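You operate a simulated robot arm through the tools that you are given. There is no shell and no other tool. Be economical: measure what you need, move in short steps, check, and stop when the job is done.

You are at the controls of a simulated two-armed robot. One attempt, no reset.

## Task
Put the small blue and green brushes into the drying cabinet.
Fine: slide them in on the white tray; the hatch ends shut, the red slider open.

It is judged by the outcome, as a careful person would: the job done as asked, and still so three seconds after it is handed in. It fails if anything else is knocked over, pushed out of place, dropped, spilled or broken.

## Robot
Two 6-joint arms with two-finger parallel grippers on one trunk, on a base that drives. Base frame: it is fixed to the floor where the robot stands at the start and does not move with it; the origin is under the middle of the robot, x ahead of it, y to its left, z up. Lengths are in mm, angles in rad, forces in N, time in s.
The left shoulder is at the start at [60, 187, 1129], the right one opposite. With the tool pointing down near the work surface each hand reaches from about 180 to 620 mm from the robot's upright axis, wherever it stands, measured 20 degrees to its own side. Places, roughly: inside of the white tray [600, -300, 800]; yellow push bar [800, -200, 1000]; clear hatch [800, -300, 800]; red slider [800, -400, 1000]. Payload 1.57 kg a hand.
The tool frame of a hand sits at the grasp point between the pads (the TCP): z along the fingers, y along the line on which they close. The tips reach 30 mm beyond it. Largest opening 110 mm; finger width 24, thickness 12; the body of the gripper, 48 by 112 mm, starts 78 mm behind the TCP.
Orientation is that of the tool frame in the base frame, as a unit quaternion [x, y, z, w]. With the fingers straight down and closing along the base's y, the tool's x points along the base's -x, its y along +y and its z along -z.

## Interface
- The arms move only by the tool move_arm. It takes "left_plan", "right_plan" or both (then of equal length, played together; a hand with none holds still); each is a list of rows, each a list of 7 numbers: the shift along the tool's x, y, z in mm, then the turn, a rotation vector about the tool's x, y, z in rad, then the finger opening in mm, from 0 to 110. In form: [[dx, dy, dz, ax, ay, az, fingers], ...]. A call has 1 to 12 rows; each row is the pose to reach, as a shift and turn from the pose commanded when the call began, along the tool's axes at that moment. A row lasts 0.2 s, in which the tool goes at most 50 mm and 0.15 rad; a call with a longer step from one row to the next is refused whole, and so is a gripper value outside its range. A pose out of reach is approached as far as the arm can. The call stops where the force on the tool passes 90 N (or 10 N more than at its start, if that is more) or the arm is blocked; 0.2 s more then pass. Each finger travels about 153 mm/s and halts on what it meets, pressing with about 27 N; the grip force reading is that of the motor and also rises with nothing between the fingers. The clock runs only during rows and for 0.2 s after the last one: add rows that repeat a pose to give the fingers time. The reply holds the time, the measured pose of the TCP, the force on the tool along the base axes, the opening and the grip force, in the units named above and with some noise, and new pictures: "pictures" is both (left out), scene, wrist or none (wrist: the cameras of the hands that moved).
- Cameras (640 x 400 px; columns grow to the right, rows downward): "scene" is now at [16.4, -31.3, 1680.9]; the picture's right is [-0.39, -0.92, 0.00], its down [-0.63, 0.27, -0.73] and it looks along [0.67, -0.29, -0.68] (base axes); focal length 278 px, centre (320, 200). "left" rides on the left gripper at [70, -16, -141] in its tool frame; the picture's right is [0.23, 0.97, 0.00], its down [-0.86, 0.20, -0.48] and it looks along [-0.47, 0.11, 0.88] (tool axes); focal length 222 px, centre (320, 200). "right" rides on the right gripper at [70, 16, -141] in its tool frame; the picture's right is [-0.23, 0.97, 0.00], its down [-0.86, -0.20, -0.48] and it looks along [-0.47, -0.11, 0.88] (tool axes); focal length 222 px, centre (320, 200). There is no depth. A picture from a camera that has moved, and an enlarged one, comes with that camera's place and axes in the base frame and with its lens.
- lift_body(by): slides the trunk up (or, below 0, down) by that many mm; the arms and the scene camera ride with it, the base frame stays. It gives what a move gives, with no picture.
- base_move(legs): drives the robot by 1 to 6 legs, each [ahead, left, turn to the left] in mm, mm and rad, along the robot's own axes; the way and the turn of a leg run together, so that a leg with both is an arc; at most 1500 mm and 3.142 rad a leg. The arms and the cameras ride along, it lands a little off, and it stops where it bumps. It gives what a move gives, and a new picture of the scene camera.
- head_to(pan, tilt): turns the head with the scene camera to pan (to the left, within 1.501 rad either way) and tilt (down, from -0.506 to 1.204), counted from straight ahead of the robot. It gives what a move gives, and a new picture of the scene camera.
- enlarge(camera, box): a new picture of the part [left, top, right, bottom] of that camera's present view, enlarged. It takes no simulated time.
- finish_job(): hands the job in; it is judged then, once.

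Work in short steps. Places have to be worked out from the pictures, the camera data and where the tool is seen: move nearer, look again, correct. Check each grasp and each placing, and mend what went wrong. You have 120 turns and 260 pictures in all, those below and enlarged ones among them. Open the grippers and draw the arms clear of the work before you hand the job in, unless the task says otherwise; then end with one line.

The tools are called by a JSON object that holds its "method" and its "body". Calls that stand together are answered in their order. move_arm: Moves the arms, as the interface text tells. Its arguments: {"type":"object","properties":{"left_plan":{"type":"array","items":{"type":"array","items":{"type":"number"}}},"right_plan":{"type":"array","items":{"type":"array","items":{"type":"number"}}},"pictures":{"type":"string","enum":["both","scene","wrist","none"]}},"required":[]} The other tools are called the same way: lift_body (by) slides the trunk up or down; base_move (legs) drives the base; head_to (pan, tilt) turns the head that bears the scene camera; enlarge (camera, box) takes an enlarged picture of a part of a camera's view; finish_job () hands the job in.

At the start:

```text
t: 0.0
left_tcp_pos: [406.2, 3.6, 1339.9]
left_ee_rot: [0.0, 1.0, 0.0, 0.001]
left_ft_force: [-0.6, -0.3, -0.5]
left_gripper_width: 110.3
left_grasp_force: 0.1
right_tcp_pos: [366.5, -308.0, 1366.8]
right_ee_rot: [0.0, 1.0, 0.0, 0.0]
right_ft_force: [-0.2, -0.2, 0.3]
right_gripper_width: 110.0
right_grasp_force: 0.0
trunk travel left (down, up): [-758.0, 232.0]
robot x, y, heading: [-0.1, 1.6, -0.002]
head pan, tilt: [-0.401, 0.749]
```

scene: 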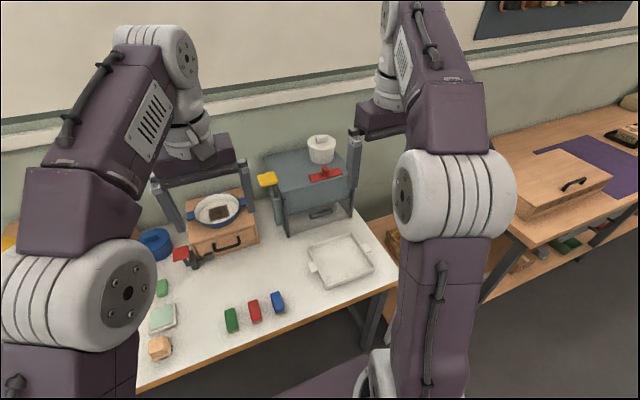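
right: 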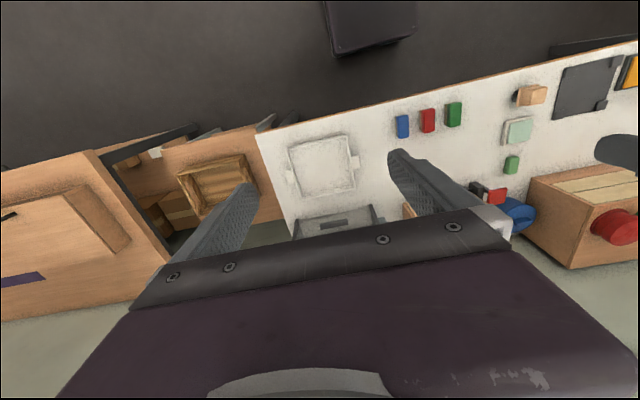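
left: 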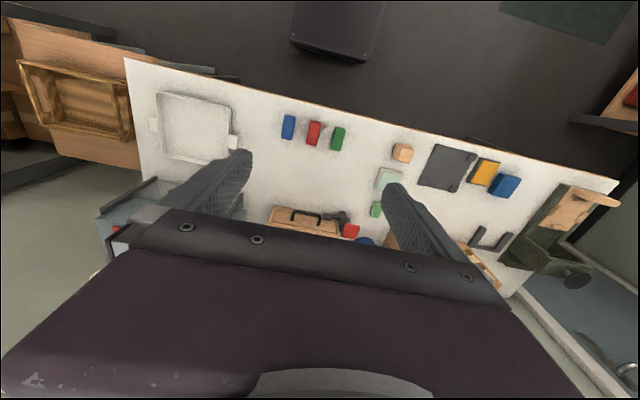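

The picture shows brushes (green, red, blue), a tray and the cabinet with the yellow bar and red slider. I'll zoom in on them first.

{"method": "enlarge", "body": {"camera": "scene", "box": [240, 120, 400, 220]}}

{"method": "enlarge", "body": {"camera": "scene", "box": [200, 220, 400, 345]}}

{"method": "enlarge", "body": {"camera": "right", "box": [260, 80, 580, 280]}}

```text
4.00 times, centred on (320, 170) of scene
camera zoom: at [16.4, -31.3, 1680.9], right [-0.39, -0.92, 0.0], down [-0.63, 0.27, -0.73], along [0.67, -0.29, -0.68], focal length 1112 px, centre (320, 320)
```

zoom: 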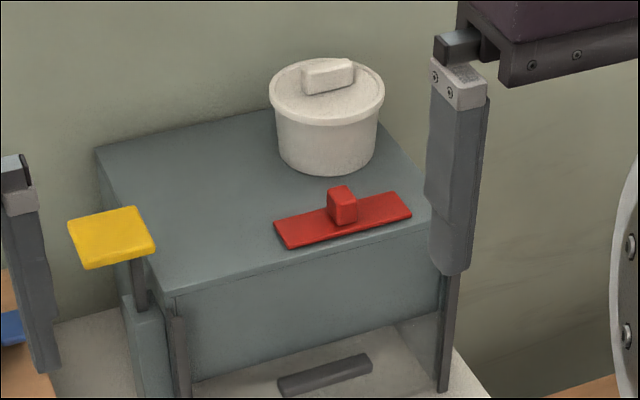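

```text
3.20 times, centred on (300, 282) of scene
camera zoom: at [16.4, -31.3, 1680.9], right [-0.39, -0.92, 0.0], down [-0.63, 0.27, -0.73], along [0.67, -0.29, -0.68], focal length 890 px, centre (384, -64)
```

zoom: 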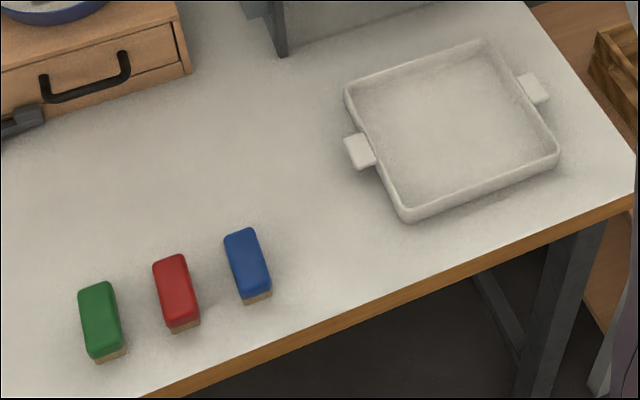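

```text
2.00 times, centred on (420, 180) of right
camera zoom: at [295.9, -291.1, 1509.0], right [0.23, 0.97, 0.0], down [0.86, -0.2, 0.48], along [0.47, -0.11, -0.88], focal length 444 px, centre (120, 240)
```

zoom: 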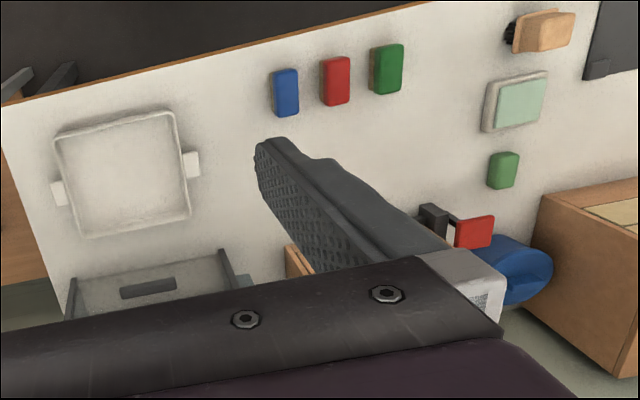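

Rough estimates: brushes at x≈478, y≈75 (green), -3 (red), -77 (blue). The tray is centred near (556,-349). I'll move the left hand off to the left and bring the right hand above the blue brush.

{"method": "move_arm", "body": {"left_plan": [[5, 30, 0, 0, 0, 0, 110], [10, 60, 0, 0, 0, 0, 110], [15, 90, 0, 0, 0, 0, 110], [20, 120, 0, 0, 0, 0, 110], [25, 150, 0, 0, 0, 0, 110], [30, 180, 0, 0, 0, 0, 110], [35, 210, 0, 0, 0, 0, 110], [40, 240, 0, 0, 0, 0, 110], [45, 270, 0, 0, 0, 0, 110], [50, 300, 0, 0, 0, 0, 110]], "right_plan": [[0, 0, 40, 0, 0, 0, 110], [-10, 10, 80, 0, 0, 0, 110], [-20, 30, 115, 0, 0, 0, 110], [-35, 55, 150, 0, 0, 0, 110], [-50, 85, 185, 0, 0, 0, 110], [-65, 115, 215, 0, 0, 0, 110], [-80, 145, 245, 0, 0, 0, 110], [-95, 175, 275, 0, 0, 0, 110], [-105, 205, 305, 0, 0, 0, 110], [-111, 231, 330, 0, 0, 0, 110]]}}

```text
t: 2.2
left_tcp_pos: [356.5, 305.2, 1338.1]
left_ee_rot: [0.001, 1.0, -0.001, -0.001]
left_ft_force: [0.9, 0.5, -0.3]
left_gripper_width: 110.1
left_grasp_force: 0.0
right_tcp_pos: [478.8, -75.5, 1036.3]
right_ee_rot: [0.0, 1.0, -0.001, 0.0]
right_ft_force: [-0.6, -0.9, 0.0]
right_gripper_width: 109.9
right_grasp_force: 0.1
trunk travel left (down, up): [-758.0, 232.0]
robot x, y, heading: [-1.5, 0.1, -0.003]
head pan, tilt: [-0.401, 0.749]
camera scene: at [17.0, -28.8, 1681.0], right [-0.39, -0.92, 0.0], down [-0.63, 0.26, -0.73], along [0.67, -0.29, -0.68], focal length 278 px, centre (320, 200)
camera right: at [408.0, -57.8, 1179.1], right [0.23, 0.97, 0.0], down [0.85, -0.2, 0.48], along [0.47, -0.11, -0.88], focal length 222 px, centre (320, 200)
camera left: at [285.9, 288.9, 1481.1], right [-0.23, 0.97, 0.0], down [0.86, 0.2, 0.48], along [0.47, 0.11, -0.88], focal length 222 px, centre (320, 200)
```

scene: 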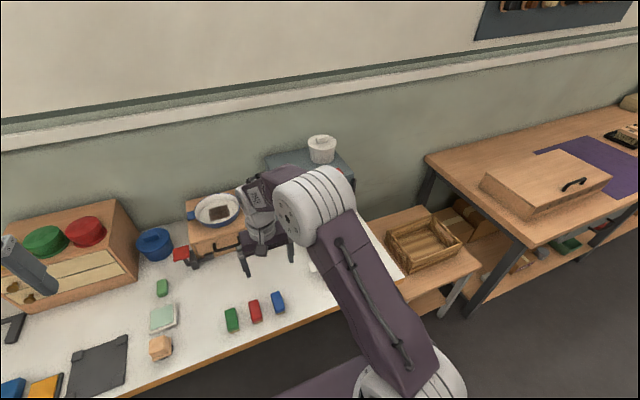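
right: 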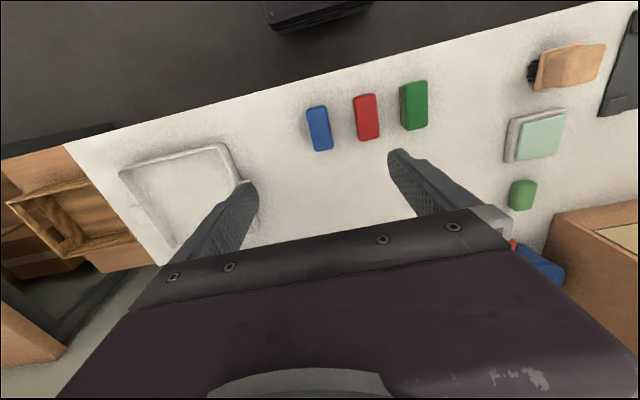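
left: 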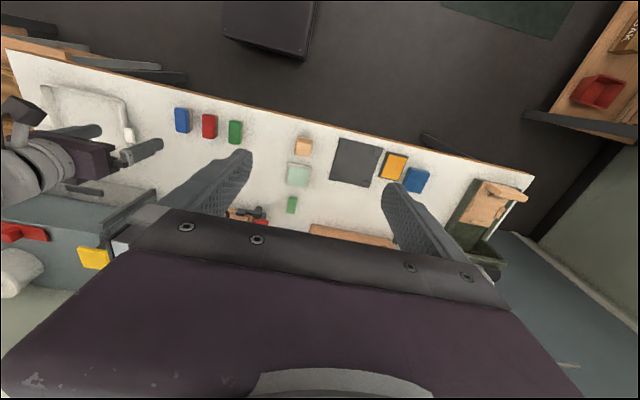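

Right cam puts the blue brush at (478,-74), aligned with x, about 40 wide. I'll descend straight and grip it.

{"method": "move_arm", "body": {"right_plan": [[0, 1, 45, 0, 0, 0, 70], [0, 1, 90, 0, 0, 0, 64], [0, 1, 135, 0, 0, 0, 64], [0, 1, 175, 0, 0, 0, 64], [0, 1, 200, 0, 0, 0, 64], [0, 1, 219, 0, 0, 0, 64], [0, 1, 219, 0, 0, 0, 64]], "pictures": "both"}}

```text
t: 3.8
left_tcp_pos: [356.6, 303.2, 1338.8]
left_ee_rot: [0.001, 1.0, 0.0, 0.0]
left_ft_force: [-0.9, 1.1, 0.7]
left_gripper_width: 110.0
left_grasp_force: 0.1
right_tcp_pos: [477.8, -76.0, 816.4]
right_ee_rot: [0.0, 1.0, 0.0, 0.0]
right_ft_force: [0.2, -0.4, -0.9]
right_gripper_width: 64.1
right_grasp_force: 0.1
trunk travel left (down, up): [-758.0, 232.0]
robot x, y, heading: [0.8, 1.2, -0.001]
head pan, tilt: [-0.401, 0.749]
camera scene: at [16.4, -30.9, 1680.9], right [-0.39, -0.92, 0.0], down [-0.63, 0.27, -0.73], along [0.67, -0.29, -0.68], focal length 278 px, centre (320, 200)
camera right: at [407.1, -59.0, 958.7], right [0.23, 0.97, 0.0], down [0.86, -0.2, 0.48], along [0.47, -0.11, -0.88], focal length 222 px, centre (320, 200)
```

scene: 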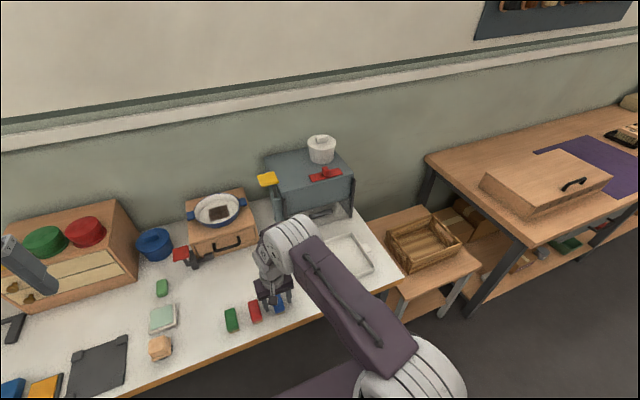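
right: 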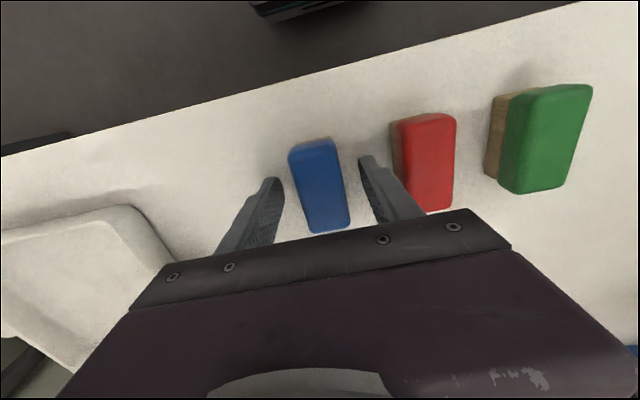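

The brush is between the fingers. I'll close and lift.

{"method": "move_arm", "body": {"right_plan": [[0, 0, 0, 0, 0, 0, 20], [0, 0, 0, 0, 0, 0, 20], [0, 0, 0, 0, 0, 0, 20], [0, 0, -40, 0, 0, 0, 20], [0, 0, -85, 0, 0, 0, 20], [0, 0, -110, 0, 0, 0, 20]], "pictures": "wrist"}}

```text
t: 5.2
left_tcp_pos: [355.2, 302.6, 1338.9]
left_ee_rot: [0.0, 1.0, 0.0, 0.0]
left_ft_force: [0.0, 0.5, 0.2]
left_gripper_width: 109.8
left_grasp_force: 0.0
right_tcp_pos: [475.6, -77.0, 926.2]
right_ee_rot: [0.0, 1.0, 0.0, 0.0]
right_ft_force: [0.8, 0.4, -1.1]
right_gripper_width: 33.4
right_grasp_force: 26.8
trunk travel left (down, up): [-758.0, 232.0]
robot x, y, heading: [-1.1, -0.2, 0.002]
head pan, tilt: [-0.401, 0.749]
camera right: at [405.2, -60.5, 1068.8], right [0.23, 0.97, 0.0], down [0.86, -0.2, 0.48], along [0.47, -0.11, -0.88], focal length 222 px, centre (320, 200)
```

right: 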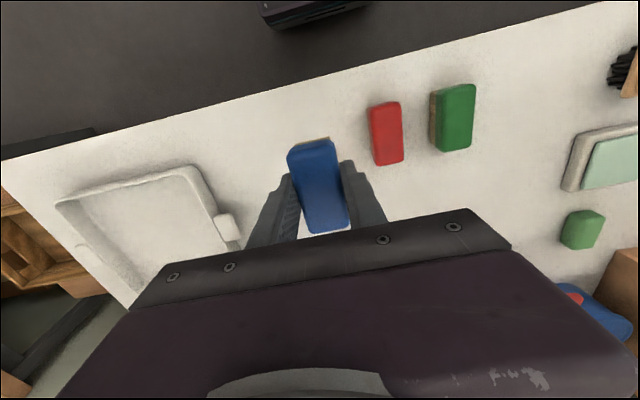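

Blue is held (33 mm). The tray is axis-aligned and centred near (560,-347), slightly far for the right hand, so I'll pick up green with the left hand and then drive right. First I swing the right hand clear and bring the left above the green brush.

{"method": "move_arm", "body": {"right_plan": [[0, -40, -10, 0, 0, 0, 20], [5, -80, -20, 0, 0, 0, 20], [10, -120, -30, 0, 0, 0, 20], [15, -160, -35, 0, 0, 0, 20], [20, -200, -40, 0, 0, 0, 20], [25, -235, -40, 0, 0, 0, 20], [25, -235, -40, 0, 0, 0, 20], [25, -235, -40, 0, 0, 0, 20], [25, -235, -40, 0, 0, 0, 20], [25, -235, -40, 0, 0, 0, 20], [25, -235, -40, 0, 0, 0, 20]], "left_plan": [[0, 0, 40, 0, 0, 0, 110], [-10, -5, 80, 0, 0, 0, 110], [-20, -15, 120, 0, 0, 0, 110], [-30, -30, 160, 0, 0, 0, 100], [-40, -55, 195, 0, 0, 0, 90], [-55, -85, 230, 0, 0, 0, 80], [-70, -115, 260, 0, 0, 0, 70], [-85, -145, 290, 0, 0, 0, 64], [-100, -175, 320, 0, 0, 0, 64], [-115, -205, 350, 0, 0, 0, 64], [-122, -228, 385, 0, 0, 0, 64]]}}

```text
t: 7.6
left_tcp_pos: [476.8, 72.5, 955.0]
left_ee_rot: [0.0, 1.0, 0.0, 0.0]
left_ft_force: [0.9, 0.8, -0.9]
left_gripper_width: 63.7
left_grasp_force: 0.1
right_tcp_pos: [452.8, -313.0, 966.6]
right_ee_rot: [0.001, 1.0, -0.001, -0.001]
right_ft_force: [-0.2, -0.7, 0.0]
right_gripper_width: 33.3
right_grasp_force: 27.4
trunk travel left (down, up): [-758.0, 232.0]
robot x, y, heading: [-0.2, 1.6, -0.001]
head pan, tilt: [-0.401, 0.749]
camera scene: at [17.8, -32.3, 1680.9], right [-0.39, -0.92, 0.0], down [-0.63, 0.27, -0.73], along [0.67, -0.29, -0.68], focal length 278 px, centre (320, 200)
camera right: at [382.0, -294.7, 1108.5], right [0.23, 0.97, 0.0], down [0.86, -0.2, 0.48], along [0.47, -0.11, -0.88], focal length 222 px, centre (320, 200)
camera left: at [407.5, 55.2, 1096.6], right [-0.23, 0.97, 0.0], down [0.86, 0.2, 0.48], along [0.47, 0.11, -0.88], focal length 222 px, centre (320, 200)
```

scene: 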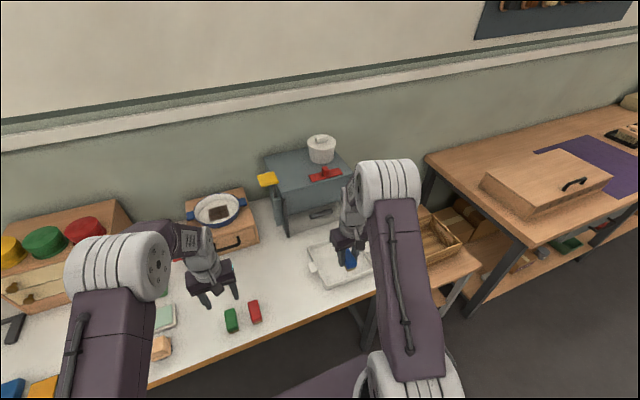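
right: 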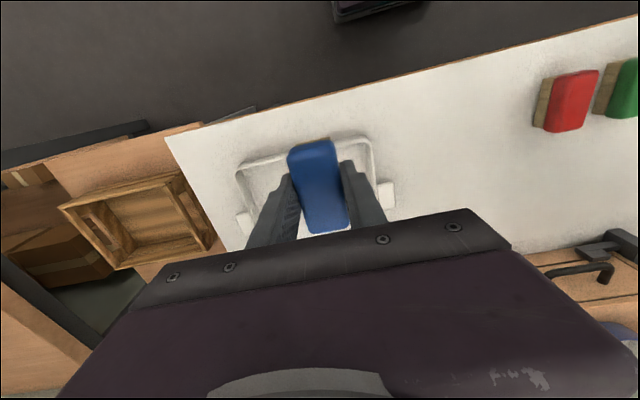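
left: 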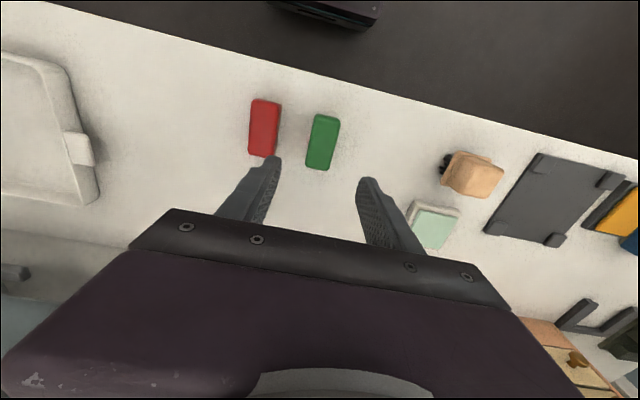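

Green is at (476,74). I'll descend with the left hand and grip it.

{"method": "move_arm", "body": {"left_plan": [[0, 2, 45, 0, 0, 0, 60], [0, 2, 90, 0, 0, 0, 60], [0, 2, 120, 0, 0, 0, 60], [0, 2, 139, 0, 0, 0, 60], [0, 2, 139, 0, 0, 0, 20], [0, 2, 139, 0, 0, 0, 20], [0, 2, 139, 0, 0, 0, 20], [0, 2, 100, 0, 0, 0, 20], [0, 2, 55, 0, 0, 0, 20], [0, 2, 10, 0, 0, 0, 20], [0, 2, -10, 0, 0, 0, 20]], "pictures": "wrist"}}

{"method": "head_to", "body": {"pan": -0.4, "tilt": 1.15}}

```text
t: 10.0
left_tcp_pos: [475.9, 76.8, 964.3]
left_ee_rot: [0.0, 1.0, 0.0, 0.0]
left_ft_force: [0.1, -0.8, 0.0]
left_gripper_width: 33.5
left_grasp_force: 27.0
right_tcp_pos: [451.5, -311.4, 966.1]
right_ee_rot: [0.0, 1.0, 0.0, 0.0]
right_ft_force: [-0.5, -0.5, -0.2]
right_gripper_width: 33.4
right_grasp_force: 27.5
trunk travel left (down, up): [-758.0, 232.0]
robot x, y, heading: [1.8, 1.0, 0.002]
head pan, tilt: [-0.401, 0.749]
camera left: at [405.5, 60.0, 1107.7], right [-0.23, 0.97, 0.0], down [0.86, 0.2, 0.48], along [0.47, 0.11, -0.88], focal length 222 px, centre (320, 200)
```

left: 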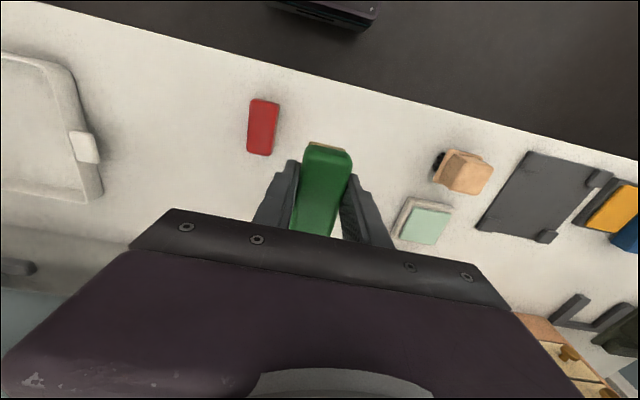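

```text
t: 10.9
left_tcp_pos: [476.4, 75.9, 965.0]
left_ee_rot: [0.0, 1.0, 0.0, 0.0]
left_ft_force: [-0.2, 0.0, -0.3]
left_gripper_width: 33.4
left_grasp_force: 26.8
right_tcp_pos: [451.2, -311.9, 966.5]
right_ee_rot: [0.0, 1.0, 0.0, 0.0]
right_ft_force: [-0.2, -0.4, -1.2]
right_gripper_width: 33.5
right_grasp_force: 26.4
trunk travel left (down, up): [-758.0, 232.0]
robot x, y, heading: [-0.2, -2.5, -0.001]
head pan, tilt: [-0.4, 1.15]
camera scene: at [-4.8, -22.1, 1652.0], right [-0.39, -0.92, 0.0], down [-0.84, 0.36, -0.41], along [0.38, -0.16, -0.91], focal length 278 px, centre (320, 200)
```

scene: 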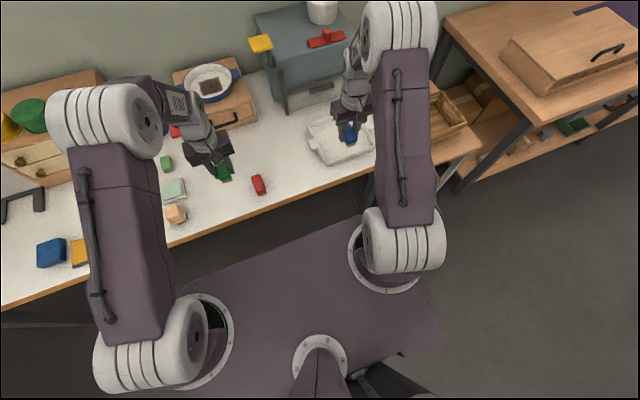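

Both brushes are held. The floor to the right is free and the base front is well short of the table edge, so I'll drive 300 right and 60 ahead.

{"method": "base_move", "body": {"legs": [[0, -300, 0], [60, 0, 0]]}}

```text
t: 13.5
left_tcp_pos: [532.0, -221.4, 965.7]
left_ee_rot: [-0.002, 1.0, 0.0, 0.001]
left_ft_force: [0.0, 0.0, -0.1]
left_gripper_width: 33.3
left_grasp_force: 27.5
right_tcp_pos: [511.4, -608.8, 968.4]
right_ee_rot: [-0.004, 1.0, -0.001, 0.002]
right_ft_force: [-0.5, 0.9, -0.8]
right_gripper_width: 33.3
right_grasp_force: 26.8
trunk travel left (down, up): [-758.0, 232.0]
robot x, y, heading: [59.8, -300.9, 0.004]
head pan, tilt: [-0.4, 1.15]
camera scene: at [49.6, -322.9, 1652.0], right [-0.38, -0.92, 0.0], down [-0.84, 0.35, -0.41], along [0.38, -0.16, -0.91], focal length 278 px, centre (320, 200)
```

scene: 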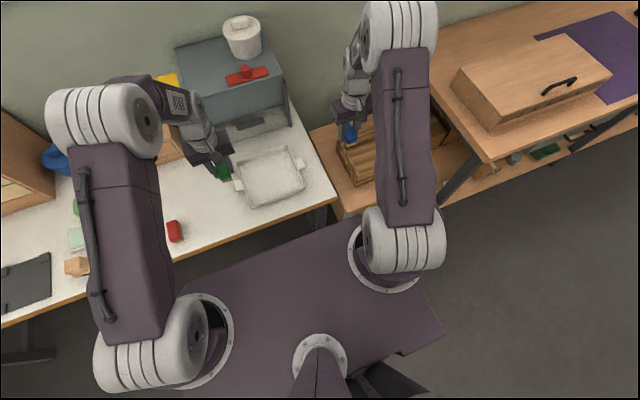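

I'll bring blue over the tray's right half while the left hand steps aside.

{"method": "move_arm", "body": {"right_plan": [[-8, 45, 0, 0, 0, 0, 20], [-16, 90, 0, 0, 0, 0, 20], [-25, 135, 0, 0, 0, 0, 20], [-34, 180, 0, 0, 0, 0, 20], [-44, 222, 0, 0, 0, 0, 20], [-44, 222, 40, 0, 0, 0, 20]], "left_plan": [[0, 30, 0, 0, 0, 0, 20], [0, 60, 0, 0, 0, 0, 20], [0, 90, 0, 0, 0, 0, 20], [0, 90, 0, 0, 0, 0, 20], [0, 90, 0, 0, 0, 0, 20], [0, 90, 0, 0, 0, 0, 20]]}}

```text
t: 14.9
left_tcp_pos: [537.5, -130.5, 962.2]
left_ee_rot: [-0.003, 1.0, -0.001, -0.001]
left_ft_force: [0.7, -0.4, -0.1]
left_gripper_width: 33.3
left_grasp_force: 27.2
right_tcp_pos: [559.3, -387.7, 926.6]
right_ee_rot: [-0.003, 1.0, 0.0, -0.001]
right_ft_force: [-0.7, 0.4, -0.9]
right_gripper_width: 33.5
right_grasp_force: 27.7
trunk travel left (down, up): [-758.0, 232.0]
robot x, y, heading: [59.9, -302.2, 0.004]
head pan, tilt: [-0.4, 1.15]
camera scene: at [57.0, -324.5, 1652.0], right [-0.38, -0.92, 0.0], down [-0.84, 0.35, -0.41], along [0.38, -0.16, -0.91], focal length 278 px, centre (320, 200)
camera right: at [487.5, -370.1, 1068.9], right [0.22, 0.98, 0.0], down [0.86, -0.2, 0.48], along [0.47, -0.11, -0.88], focal length 222 px, centre (320, 200)
camera left: at [467.3, -148.1, 1106.0], right [-0.23, 0.97, 0.0], down [0.85, 0.2, 0.48], along [0.46, 0.11, -0.88], focal length 222 px, centre (320, 200)
```

scene: 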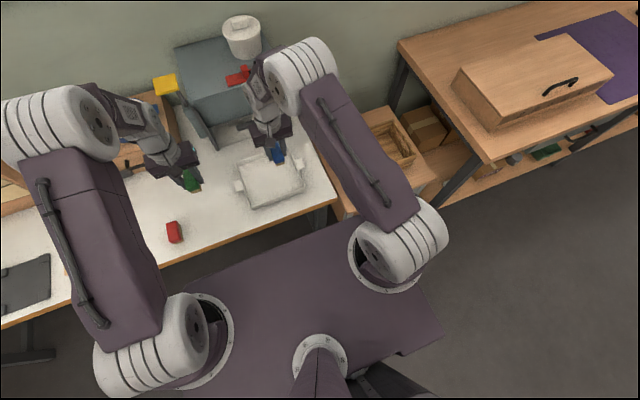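
right: 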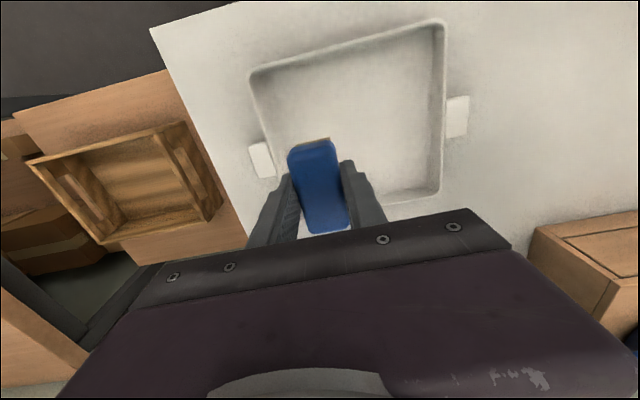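
left: 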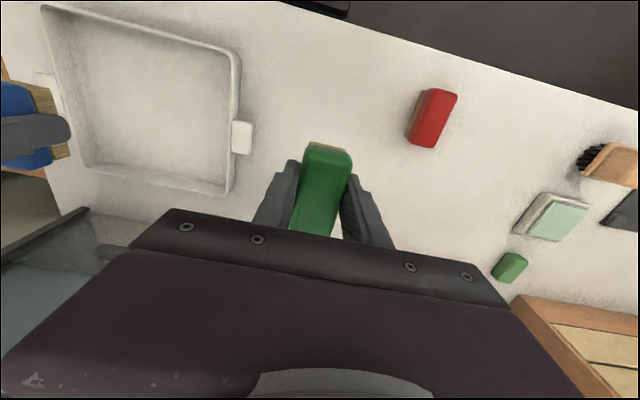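

Tray interior spans about y -435…-255. I'll lower blue at y≈-382 into it and release with a small opening.

{"method": "move_arm", "body": {"right_plan": [[0, 6, 40, 0, 0, 0, 20], [0, 6, 80, 0, 0, 0, 20], [0, 6, 95, 0, 0, 0, 20], [0, 6, 102, 0, 0, 0, 20], [0, 6, 102, 0, 0, 0, 20]], "pictures": "wrist"}}

```text
t: 16.1
left_tcp_pos: [536.7, -129.9, 964.1]
left_ee_rot: [-0.003, 1.0, 0.0, 0.0]
left_ft_force: [0.0, 0.8, -0.5]
left_gripper_width: 33.3
left_grasp_force: 27.4
right_tcp_pos: [556.5, -380.8, 824.2]
right_ee_rot: [-0.003, 1.0, 0.0, 0.0]
right_ft_force: [0.3, -0.1, -0.5]
right_gripper_width: 33.4
right_grasp_force: 27.3
trunk travel left (down, up): [-758.0, 232.0]
robot x, y, heading: [55.5, -300.0, 0.013]
head pan, tilt: [-0.4, 1.15]
camera right: at [485.2, -364.1, 967.1], right [0.22, 0.98, 0.0], down [0.86, -0.19, 0.48], along [0.47, -0.11, -0.88], focal length 222 px, centre (320, 200)
```

right: 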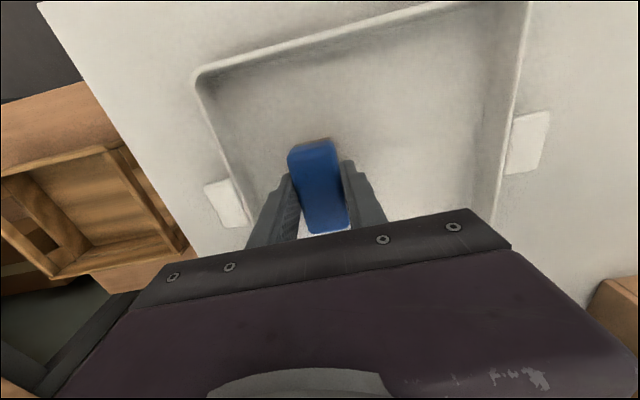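

No contact yet; I'll lower a few mm more, release and rise.

{"method": "move_arm", "body": {"right_plan": [[0, 0, 3, 0, 0, 0, 20], [0, 0, 3, 0, 0, 0, 52], [0, 0, 3, 0, 0, 0, 52], [0, 0, -40, 0, 0, 0, 52], [0, 0, -85, 0, 0, 0, 52], [0, -20, -130, 0, 0, 0, 52], [0, -65, -130, 0, 0, 0, 60], [0, -110, -130, 0, 0, 0, 60], [0, -155, -130, 0, 0, 0, 60]]}}

```text
t: 18.1
left_tcp_pos: [536.5, -131.1, 964.0]
left_ee_rot: [-0.002, 1.0, 0.001, 0.0]
left_ft_force: [0.9, 0.5, -0.4]
left_gripper_width: 33.3
left_grasp_force: 26.9
right_tcp_pos: [556.6, -538.9, 955.1]
right_ee_rot: [-0.003, 1.0, 0.001, -0.001]
right_ft_force: [0.2, -0.5, 0.5]
right_gripper_width: 59.9
right_grasp_force: 0.1
trunk travel left (down, up): [-758.0, 232.0]
robot x, y, heading: [59.9, -302.1, 0.009]
head pan, tilt: [-0.4, 1.15]
camera scene: at [54.5, -325.3, 1651.9], right [-0.38, -0.92, 0.0], down [-0.84, 0.35, -0.41], along [0.38, -0.16, -0.91], focal length 278 px, centre (320, 200)
camera right: at [485.5, -522.2, 1097.2], right [0.22, 0.98, 0.0], down [0.86, -0.19, 0.48], along [0.47, -0.1, -0.88], focal length 222 px, centre (320, 200)
```

scene: 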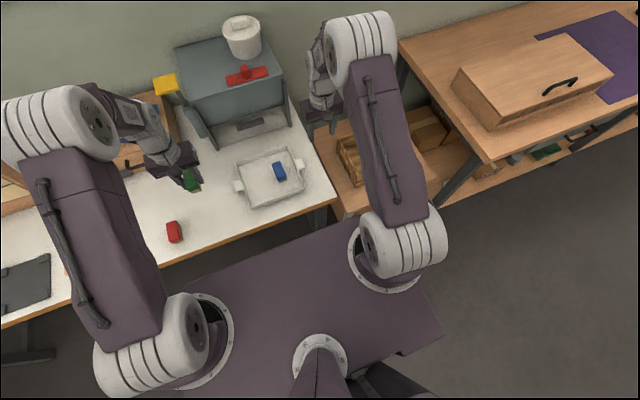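
right: 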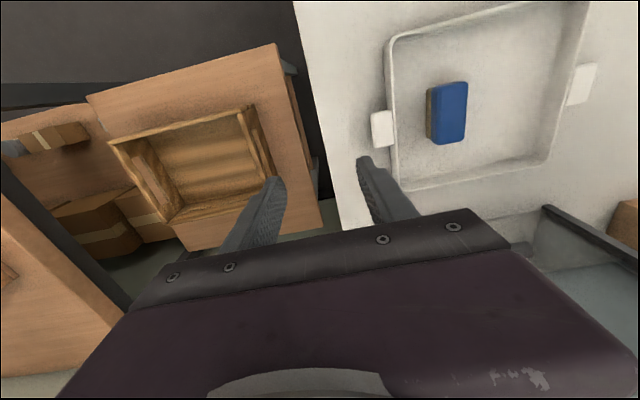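

Blue sits in the tray. Now green goes to (556,-308).

{"method": "move_arm", "body": {"left_plan": [[-5, -45, 0, 0, 0, 0, 20], [-10, -90, 0, 0, 0, 0, 20], [-15, -135, 0, 0, 0, 0, 20], [-20, -177, 0, 0, 0, 0, 20], [-20, -177, 45, 0, 0, 0, 20], [-20, -177, 90, 0, 0, 0, 20], [-20, -177, 125, 0, 0, 0, 20], [-20, -177, 138, 0, 0, 0, 20], [-20, -177, 138, 0, 0, 0, 20]], "pictures": "wrist"}}

```text
t: 20.1
left_tcp_pos: [556.1, -307.7, 826.6]
left_ee_rot: [-0.002, 1.0, 0.0, 0.0]
left_ft_force: [1.4, 0.0, -0.7]
left_gripper_width: 33.2
left_grasp_force: 27.0
right_tcp_pos: [557.1, -537.7, 955.2]
right_ee_rot: [-0.004, 1.0, 0.0, -0.001]
right_ft_force: [-0.4, 0.0, -0.3]
right_gripper_width: 60.0
right_grasp_force: 0.0
trunk travel left (down, up): [-758.0, 232.0]
robot x, y, heading: [53.1, -304.1, 0.007]
head pan, tilt: [-0.4, 1.15]
camera left: at [485.4, -325.9, 968.8], right [-0.23, 0.97, 0.0], down [0.85, 0.2, 0.48], along [0.47, 0.11, -0.88], focal length 222 px, centre (320, 200)
```

left: 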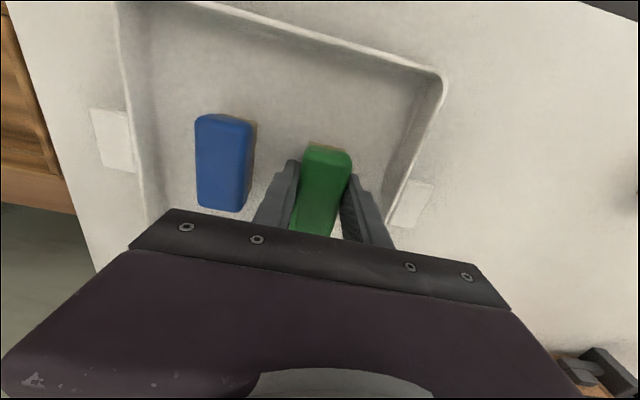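

Green is clear of blue. I'll lower 5 mm, release narrowly, rise and pull the left hand out leftward.

{"method": "move_arm", "body": {"left_plan": [[0, 0, 5, 0, 0, 0, 20], [0, 0, 5, 0, 0, 0, 52], [0, 0, 5, 0, 0, 0, 52], [0, 0, -40, 0, 0, 0, 52], [0, 0, -85, 0, 0, 0, 52], [0, 10, -130, 0, 0, 0, 40], [30, 50, -150, 0, 0, 0, 20], [60, 90, -170, 0, 0, 0, 0], [80, 130, -190, 0, 0, 0, 0]], "pictures": "scene"}}

{"method": "head_to", "body": {"pan": 0.0, "tilt": 0.8}}

{"method": "enlarge", "body": {"camera": "scene", "box": [220, 50, 460, 200]}}

```text
refused: row 7 steps farther than a row can; nothing moved
```

```text
t: 21.0
left_tcp_pos: [555.9, -307.7, 826.4]
left_ee_rot: [-0.002, 1.0, 0.0, 0.0]
left_ft_force: [-0.1, -0.2, 0.2]
left_gripper_width: 33.4
left_grasp_force: 26.6
right_tcp_pos: [557.4, -538.1, 954.8]
right_ee_rot: [-0.003, 1.0, 0.0, 0.0]
right_ft_force: [0.4, 0.8, 0.0]
right_gripper_width: 60.1
right_grasp_force: 0.1
trunk travel left (down, up): [-758.0, 232.0]
robot x, y, heading: [60.1, -299.8, 0.011]
head pan, tilt: [0.0, 0.799]
camera scene: at [80.4, -300.3, 1676.7], right [0.01, -1.0, 0.0], down [-0.72, 0.0, -0.7], along [0.7, 0.0, -0.72], focal length 278 px, centre (320, 200)
```

scene: 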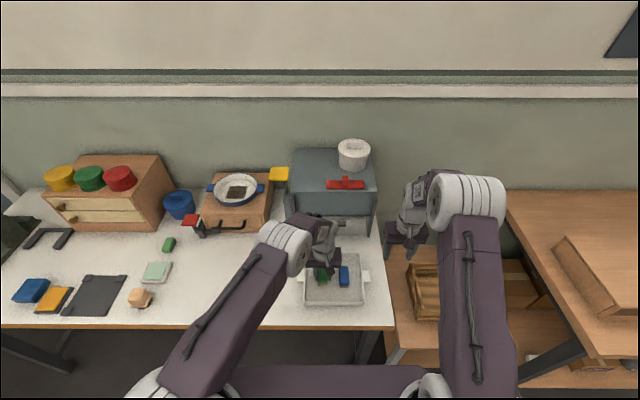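

```text
2.67 times, centred on (340, 125) of scene
camera zoom: at [80.4, -300.3, 1676.7], right [0.01, -1.0, 0.0], down [-0.72, 0.0, -0.7], along [0.7, 0.0, -0.72], focal length 741 px, centre (267, 400)
```

zoom: 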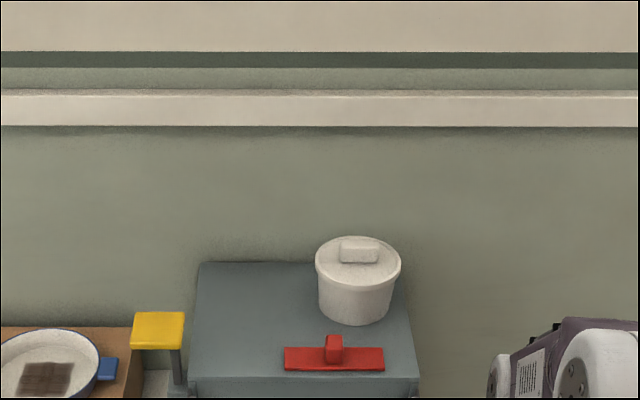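

The plan was refused on step size; I'll redo it with shorter steps.

{"method": "move_arm", "body": {"left_plan": [[0, 0, 5, 0, 0, 0, 20], [0, 0, 5, 0, 0, 0, 52], [0, 0, 5, 0, 0, 0, 52], [0, 0, -40, 0, 0, 0, 52], [0, 0, -85, 0, 0, 0, 52], [0, 10, -130, 0, 0, 0, 40], [20, 40, -145, 0, 0, 0, 20], [40, 75, -160, 0, 0, 0, 0], [60, 110, -175, 0, 0, 0, 0], [80, 145, -190, 0, 0, 0, 0]], "pictures": "scene"}}

{"method": "enlarge", "body": {"camera": "scene", "box": [240, 130, 400, 230]}}

{"method": "enlarge", "body": {"camera": "scene", "box": [260, 220, 420, 320]}}

```text
t: 23.2
left_tcp_pos: [473.1, -163.5, 1013.0]
left_ee_rot: [-0.002, 1.0, -0.001, 0.0]
left_ft_force: [-0.3, 0.6, 0.3]
left_gripper_width: 0.2
left_grasp_force: 21.1
right_tcp_pos: [555.4, -536.4, 956.1]
right_ee_rot: [-0.004, 1.0, -0.001, -0.001]
right_ft_force: [0.7, -0.5, 0.3]
right_gripper_width: 60.3
right_grasp_force: 0.1
trunk travel left (down, up): [-758.0, 232.0]
robot x, y, heading: [58.1, -297.7, 0.008]
head pan, tilt: [0.0, 0.799]
camera scene: at [78.9, -298.5, 1676.8], right [0.01, -1.0, 0.0], down [-0.72, -0.01, -0.7], along [0.7, 0.0, -0.72], focal length 278 px, centre (320, 200)
```

scene: 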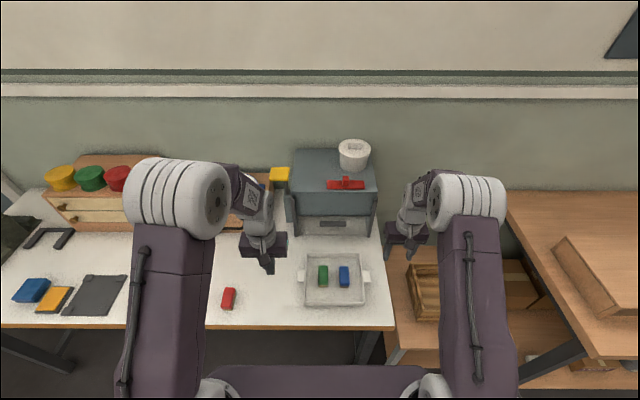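

```text
4.00 times, centred on (320, 180) of scene
camera zoom: at [78.9, -298.5, 1676.8], right [0.01, -1.0, 0.0], down [-0.72, -0.01, -0.7], along [0.7, 0.0, -0.72], focal length 1112 px, centre (320, 280)
```

zoom: 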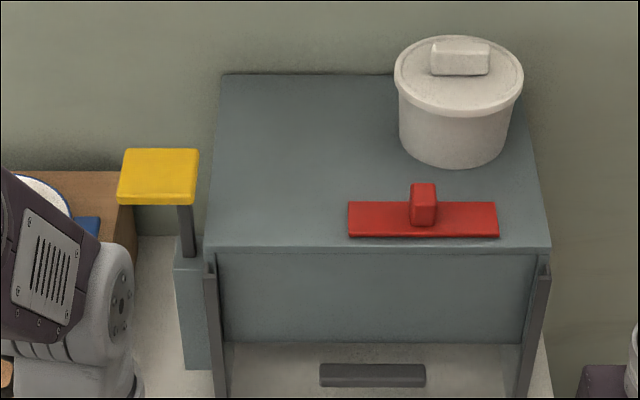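

```text
4.00 times, centred on (340, 270) of scene
camera zoom: at [78.9, -298.5, 1676.8], right [0.01, -1.0, 0.0], down [-0.72, -0.01, -0.7], along [0.7, 0.0, -0.72], focal length 1112 px, centre (240, -80)
```

zoom: 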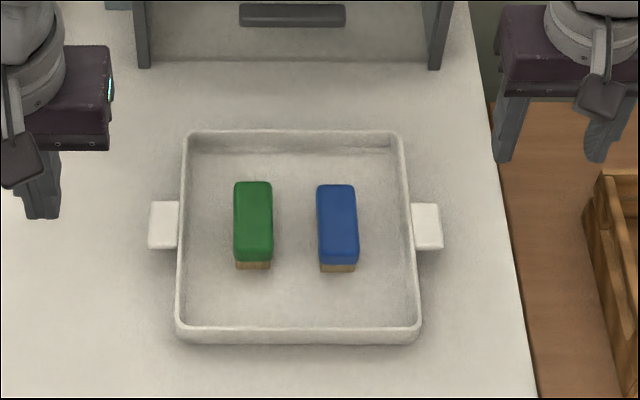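

Both brushes are in the tray, and the tray looks aligned with the cabinet (opening y -212…-485, tray with handles -220…-474). The yellow bar top is near (781,-165,1076), the red knob near (781,-385,1046). I'll raise both hands, then drive 120 closer; the base is low and narrow and will stay short of the table edge.

{"method": "move_arm", "body": {"left_plan": [[15, 0, -40, 0, 0, 0, 0], [30, 0, -80, 0, 0, 0, 0], [45, 0, -120, 0, 0, 0, 0], [60, 0, -160, 0, 0, 0, 0]], "right_plan": [[15, 0, -40, 0, 0, 0, 60], [35, 0, -80, 0, 0, 0, 30], [55, 0, -120, 0, 0, 0, 0], [75, 0, -160, 0, 0, 0, 0]], "pictures": "none"}}

{"method": "base_move", "body": {"legs": [[120, 0, -0.01]]}}

```text
t: 24.2
left_tcp_pos: [410.8, -162.9, 1174.0]
left_ee_rot: [-0.003, 1.0, 0.001, 0.0]
left_ft_force: [-0.3, 0.4, -0.2]
left_gripper_width: 0.0
left_grasp_force: 21.4
right_tcp_pos: [478.7, -535.2, 1116.6]
right_ee_rot: [-0.003, 1.0, 0.0, 0.003]
right_ft_force: [-0.2, -0.1, -0.5]
right_gripper_width: 0.3
right_grasp_force: 21.8
trunk travel left (down, up): [-758.0, 232.0]
robot x, y, heading: [58.7, -303.7, 0.003]
head pan, tilt: [0.0, 0.799]
```

```text
t: 25.4
left_tcp_pos: [533.6, -164.0, 1173.4]
left_ee_rot: [0.0, 1.0, 0.0, 0.0]
left_ft_force: [-0.5, 0.6, 0.4]
left_gripper_width: 0.0
left_grasp_force: 21.5
right_tcp_pos: [598.4, -537.0, 1115.6]
right_ee_rot: [0.001, 1.0, 0.0, 0.001]
right_ft_force: [-0.7, -0.2, 0.5]
right_gripper_width: 0.0
right_grasp_force: 20.8
trunk travel left (down, up): [-758.0, 232.0]
robot x, y, heading: [178.4, -301.6, -0.001]
head pan, tilt: [0.0, 0.799]
camera scene: at [198.0, -299.8, 1676.8], right [0.0, -1.0, 0.0], down [-0.72, 0.0, -0.7], along [0.7, 0.0, -0.72], focal length 278 px, centre (320, 200)
```

scene: 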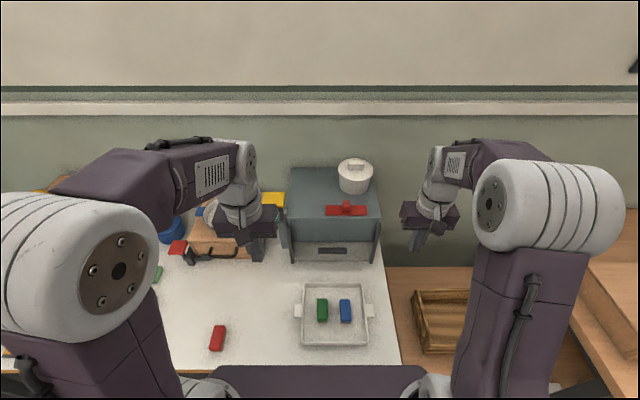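

I'll bring the left closed fingertips over the yellow bar, stopping above it.

{"method": "move_arm", "body": {"left_plan": [[-45, 0, 0, 0, 0, 0, 0], [-90, 0, 0, 0, 0, 0, 0], [-135, 0, 0, 0, 0, 0, 0], [-180, 0, 0, 0, 0, 0, 0], [-220, 0, 0, 0, 0, 0, 0], [-247, 0, 0, 0, 0, 0, 0], [-247, 0, 25, 0, 0, 0, 0]]}}

{"method": "enlarge", "body": {"camera": "scene", "box": [200, 130, 420, 268]}}

```text
t: 27.0
left_tcp_pos: [756.7, -162.8, 1138.5]
left_ee_rot: [0.001, 1.0, 0.001, -0.001]
left_ft_force: [-0.1, 0.3, 0.0]
left_gripper_width: 0.0
left_grasp_force: 21.6
left hand out of reach, approached as far as the arm can: row 5, 6, 7
right_tcp_pos: [600.2, -538.1, 1113.9]
right_ee_rot: [0.001, 1.0, 0.0, -0.001]
right_ft_force: [0.1, 0.0, 0.8]
right_gripper_width: 0.1
right_grasp_force: 21.4
trunk travel left (down, up): [-758.0, 232.0]
robot x, y, heading: [179.6, -296.4, -0.003]
head pan, tilt: [0.0, 0.799]
camera scene: at [201.7, -299.9, 1676.8], right [0.0, -1.0, 0.0], down [-0.72, 0.0, -0.7], along [0.7, 0.0, -0.72], focal length 278 px, centre (320, 200)
camera left: at [686.7, -180.4, 1282.0], right [-0.23, 0.97, 0.0], down [0.86, 0.2, 0.48], along [0.47, 0.11, -0.88], focal length 222 px, centre (320, 200)
```

scene: 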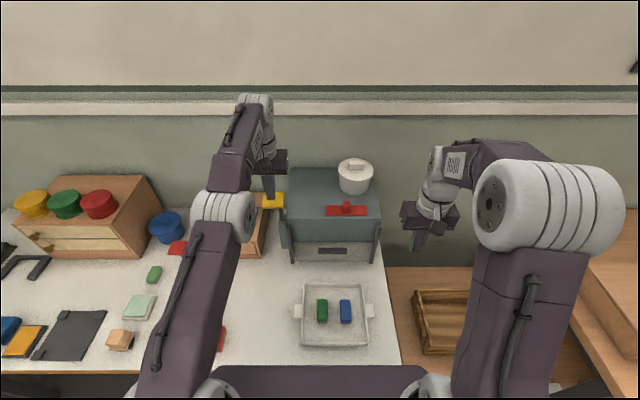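
left: 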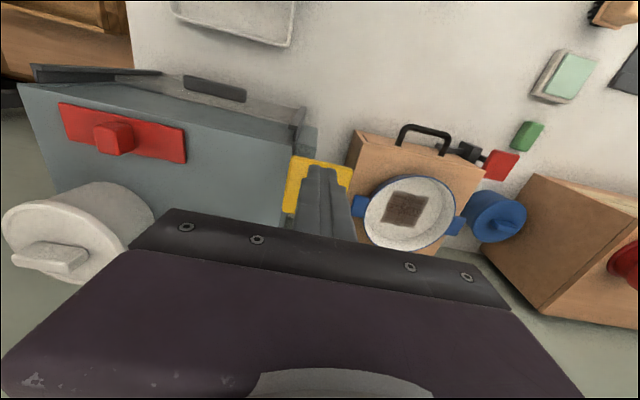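

```text
2.90 times, centred on (310, 199) of scene
camera zoom: at [201.7, -299.9, 1676.8], right [0.0, -1.0, 0.0], down [-0.72, 0.0, -0.7], along [0.7, 0.0, -0.72], focal length 806 px, centre (349, 203)
```

zoom: 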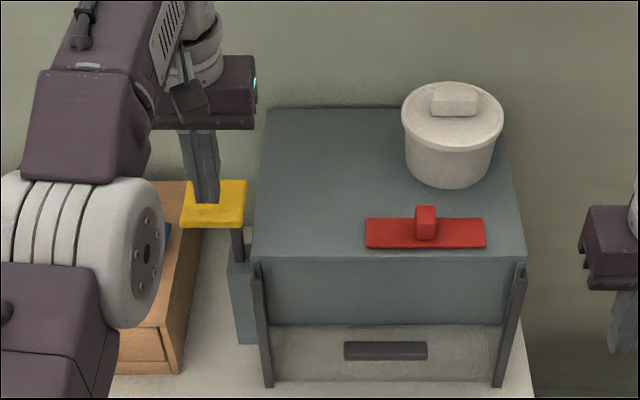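

The left hand maxes out at x=757 when vertical; the bar centre is near x≈785. I'll tilt the fingers forward 0.4 rad for extra reach.

{"method": "move_arm", "body": {"left_plan": [[0, 0, -5, 0, -0.13, 0, 0], [0, 0, -5, 0, -0.26, 0, 0], [0, 0, -5, 0, -0.4, 0, 0], [0, 0, 0, 0, -0.4, 0, 0]], "pictures": "wrist"}}

{"method": "enlarge", "body": {"camera": "scene", "box": [240, 140, 400, 240]}}

```text
t: 28.0
left_tcp_pos: [754.8, -164.1, 1138.6]
left_ee_rot: [0.001, 0.98, 0.0, 0.2]
left_ft_force: [-0.1, 0.4, 0.4]
left_gripper_width: 0.3
left_grasp_force: 22.0
right_tcp_pos: [599.0, -538.3, 1114.9]
right_ee_rot: [0.001, 1.0, 0.0, 0.0]
right_ft_force: [0.2, 0.0, 0.9]
right_gripper_width: 0.0
right_grasp_force: 21.2
trunk travel left (down, up): [-758.0, 232.0]
robot x, y, heading: [177.4, -302.1, -0.006]
head pan, tilt: [0.0, 0.799]
camera left: at [634.8, -179.8, 1243.9], right [-0.21, 0.97, -0.09], down [0.6, 0.2, 0.77], along [0.77, 0.11, -0.63], focal length 222 px, centre (320, 200)
```

left: 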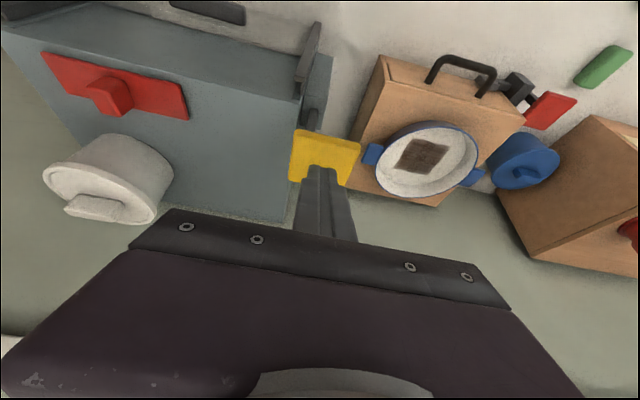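

```text
4.00 times, centred on (320, 190) of scene
camera zoom: at [200.0, -300.2, 1676.8], right [0.0, -1.0, 0.0], down [-0.72, 0.0, -0.7], along [0.7, 0.0, -0.72], focal length 1112 px, centre (320, 240)
```

zoom: 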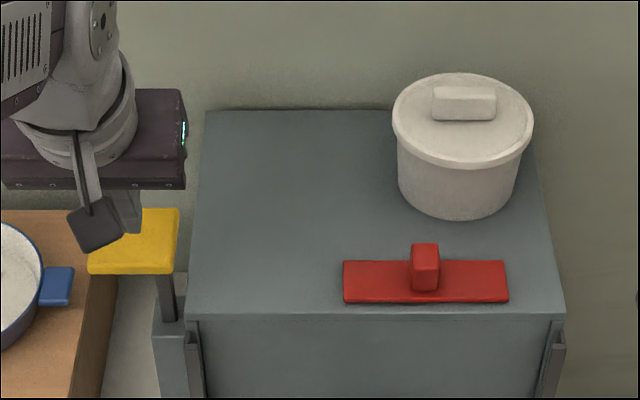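

The yellow plate spans about x 751–811 at z≈1076. I'll move the tip to about x=783 and press down in small steps.

{"method": "move_arm", "body": {"left_plan": [[-6.9, 0, 24.6, 0, 0, 0, 0], [-1.1, 0, 38.4, 0, 0, 0, 0], [4.7, 0, 52.2, 0, 0, 0, 0], [10.6, 0, 66.1, 0, 0, 0, 0]]}}

{"method": "enlarge", "body": {"camera": "scene", "box": [240, 150, 400, 270]}}

```text
t: 29.0
left_tcp_pos: [772.6, -163.3, 1074.9]
left_ee_rot: [0.0, 0.98, 0.0, 0.198]
left_ft_force: [-0.3, -1.4, 3.3]
left_gripper_width: 0.0
left_grasp_force: 21.4
right_tcp_pos: [599.0, -538.8, 1114.9]
right_ee_rot: [0.001, 1.0, 0.0, 0.0]
right_ft_force: [-0.3, 0.1, 0.3]
right_gripper_width: 0.1
right_grasp_force: 20.9
trunk travel left (down, up): [-758.0, 232.0]
robot x, y, heading: [176.0, -301.2, -0.004]
head pan, tilt: [0.0, 0.799]
camera scene: at [200.6, -300.3, 1676.8], right [0.0, -1.0, 0.0], down [-0.72, 0.0, -0.7], along [0.7, 0.0, -0.72], focal length 278 px, centre (320, 200)
camera left: at [652.0, -179.4, 1178.5], right [-0.21, 0.97, -0.09], down [0.6, 0.2, 0.77], along [0.77, 0.11, -0.63], focal length 222 px, centre (320, 200)
```

scene: 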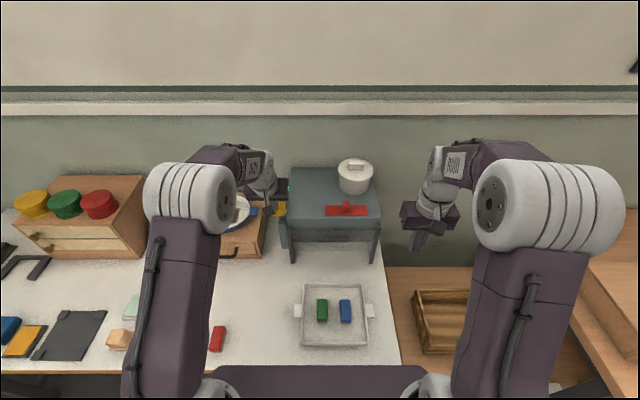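
left: 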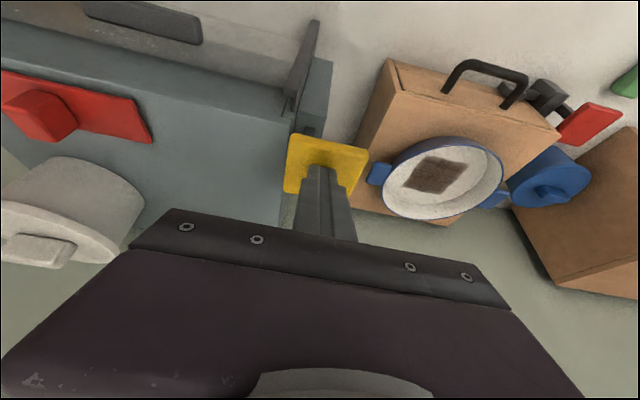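

```text
3.33 times, centred on (320, 210) of scene
camera zoom: at [200.6, -300.3, 1676.8], right [0.0, -1.0, 0.0], down [-0.72, 0.0, -0.7], along [0.7, 0.0, -0.72], focal length 927 px, centre (320, 167)
```

zoom: 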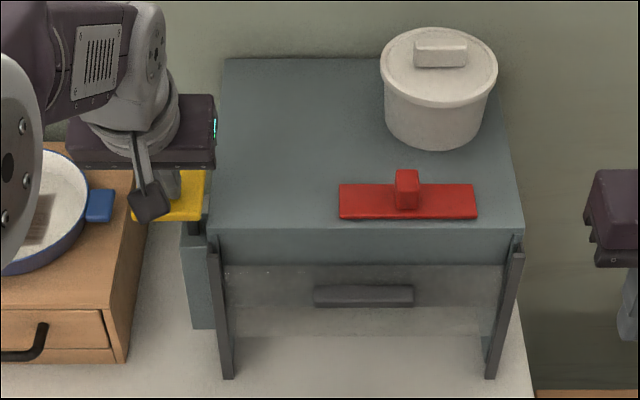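

Pressing the bar lifts the hatch, with only ~3 N. I'll press further to open it fully.

{"method": "move_arm", "body": {"left_plan": [[3.9, 0, 9.2, 0, 0, 0, 0], [7.8, 0, 18.4, 0, 0, 0, 0], [11.7, 0, 27.6, 0, 0, 0, 0]], "pictures": "wrist"}}

{"method": "enlarge", "body": {"camera": "scene", "box": [240, 150, 400, 270]}}

```text
t: 29.8
left_tcp_pos: [771.5, -163.4, 1060.8]
left_ee_rot: [0.0, 0.976, 0.0, 0.217]
left_ft_force: [-0.9, 10.1, 76.9]
left_gripper_width: 0.0
left_grasp_force: 20.7
right_tcp_pos: [592.2, -539.0, 1119.8]
right_ee_rot: [0.001, 1.0, 0.0, 0.004]
right_ft_force: [-0.2, 0.5, -0.7]
right_gripper_width: 0.1
right_grasp_force: 20.8
trunk travel left (down, up): [-758.0, 232.0]
robot x, y, heading: [177.6, -301.5, 0.0]
head pan, tilt: [0.0, 0.799]
camera left: at [646.7, -178.9, 1160.6], right [-0.2, 0.97, -0.1], down [0.57, 0.2, 0.79], along [0.79, 0.11, -0.6], focal length 222 px, centre (320, 200)
```

left: 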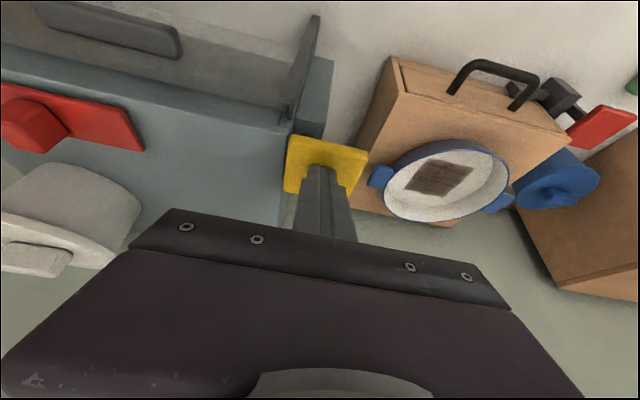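

```text
3.33 times, centred on (320, 210) of scene
camera zoom: at [187.1, -300.0, 1678.3], right [0.0, -1.0, 0.0], down [-0.71, 0.0, -0.7], along [0.7, 0.0, -0.71], focal length 927 px, centre (320, 167)
```

zoom: 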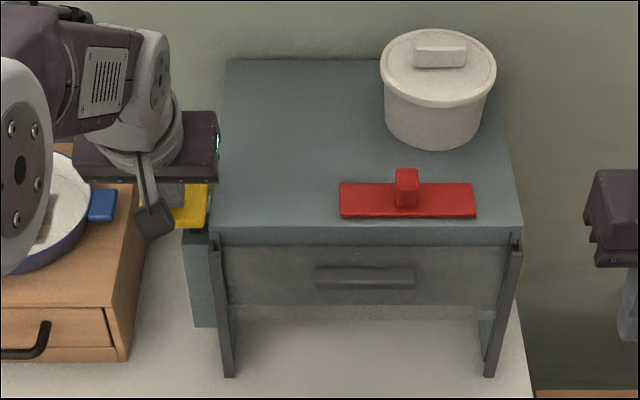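

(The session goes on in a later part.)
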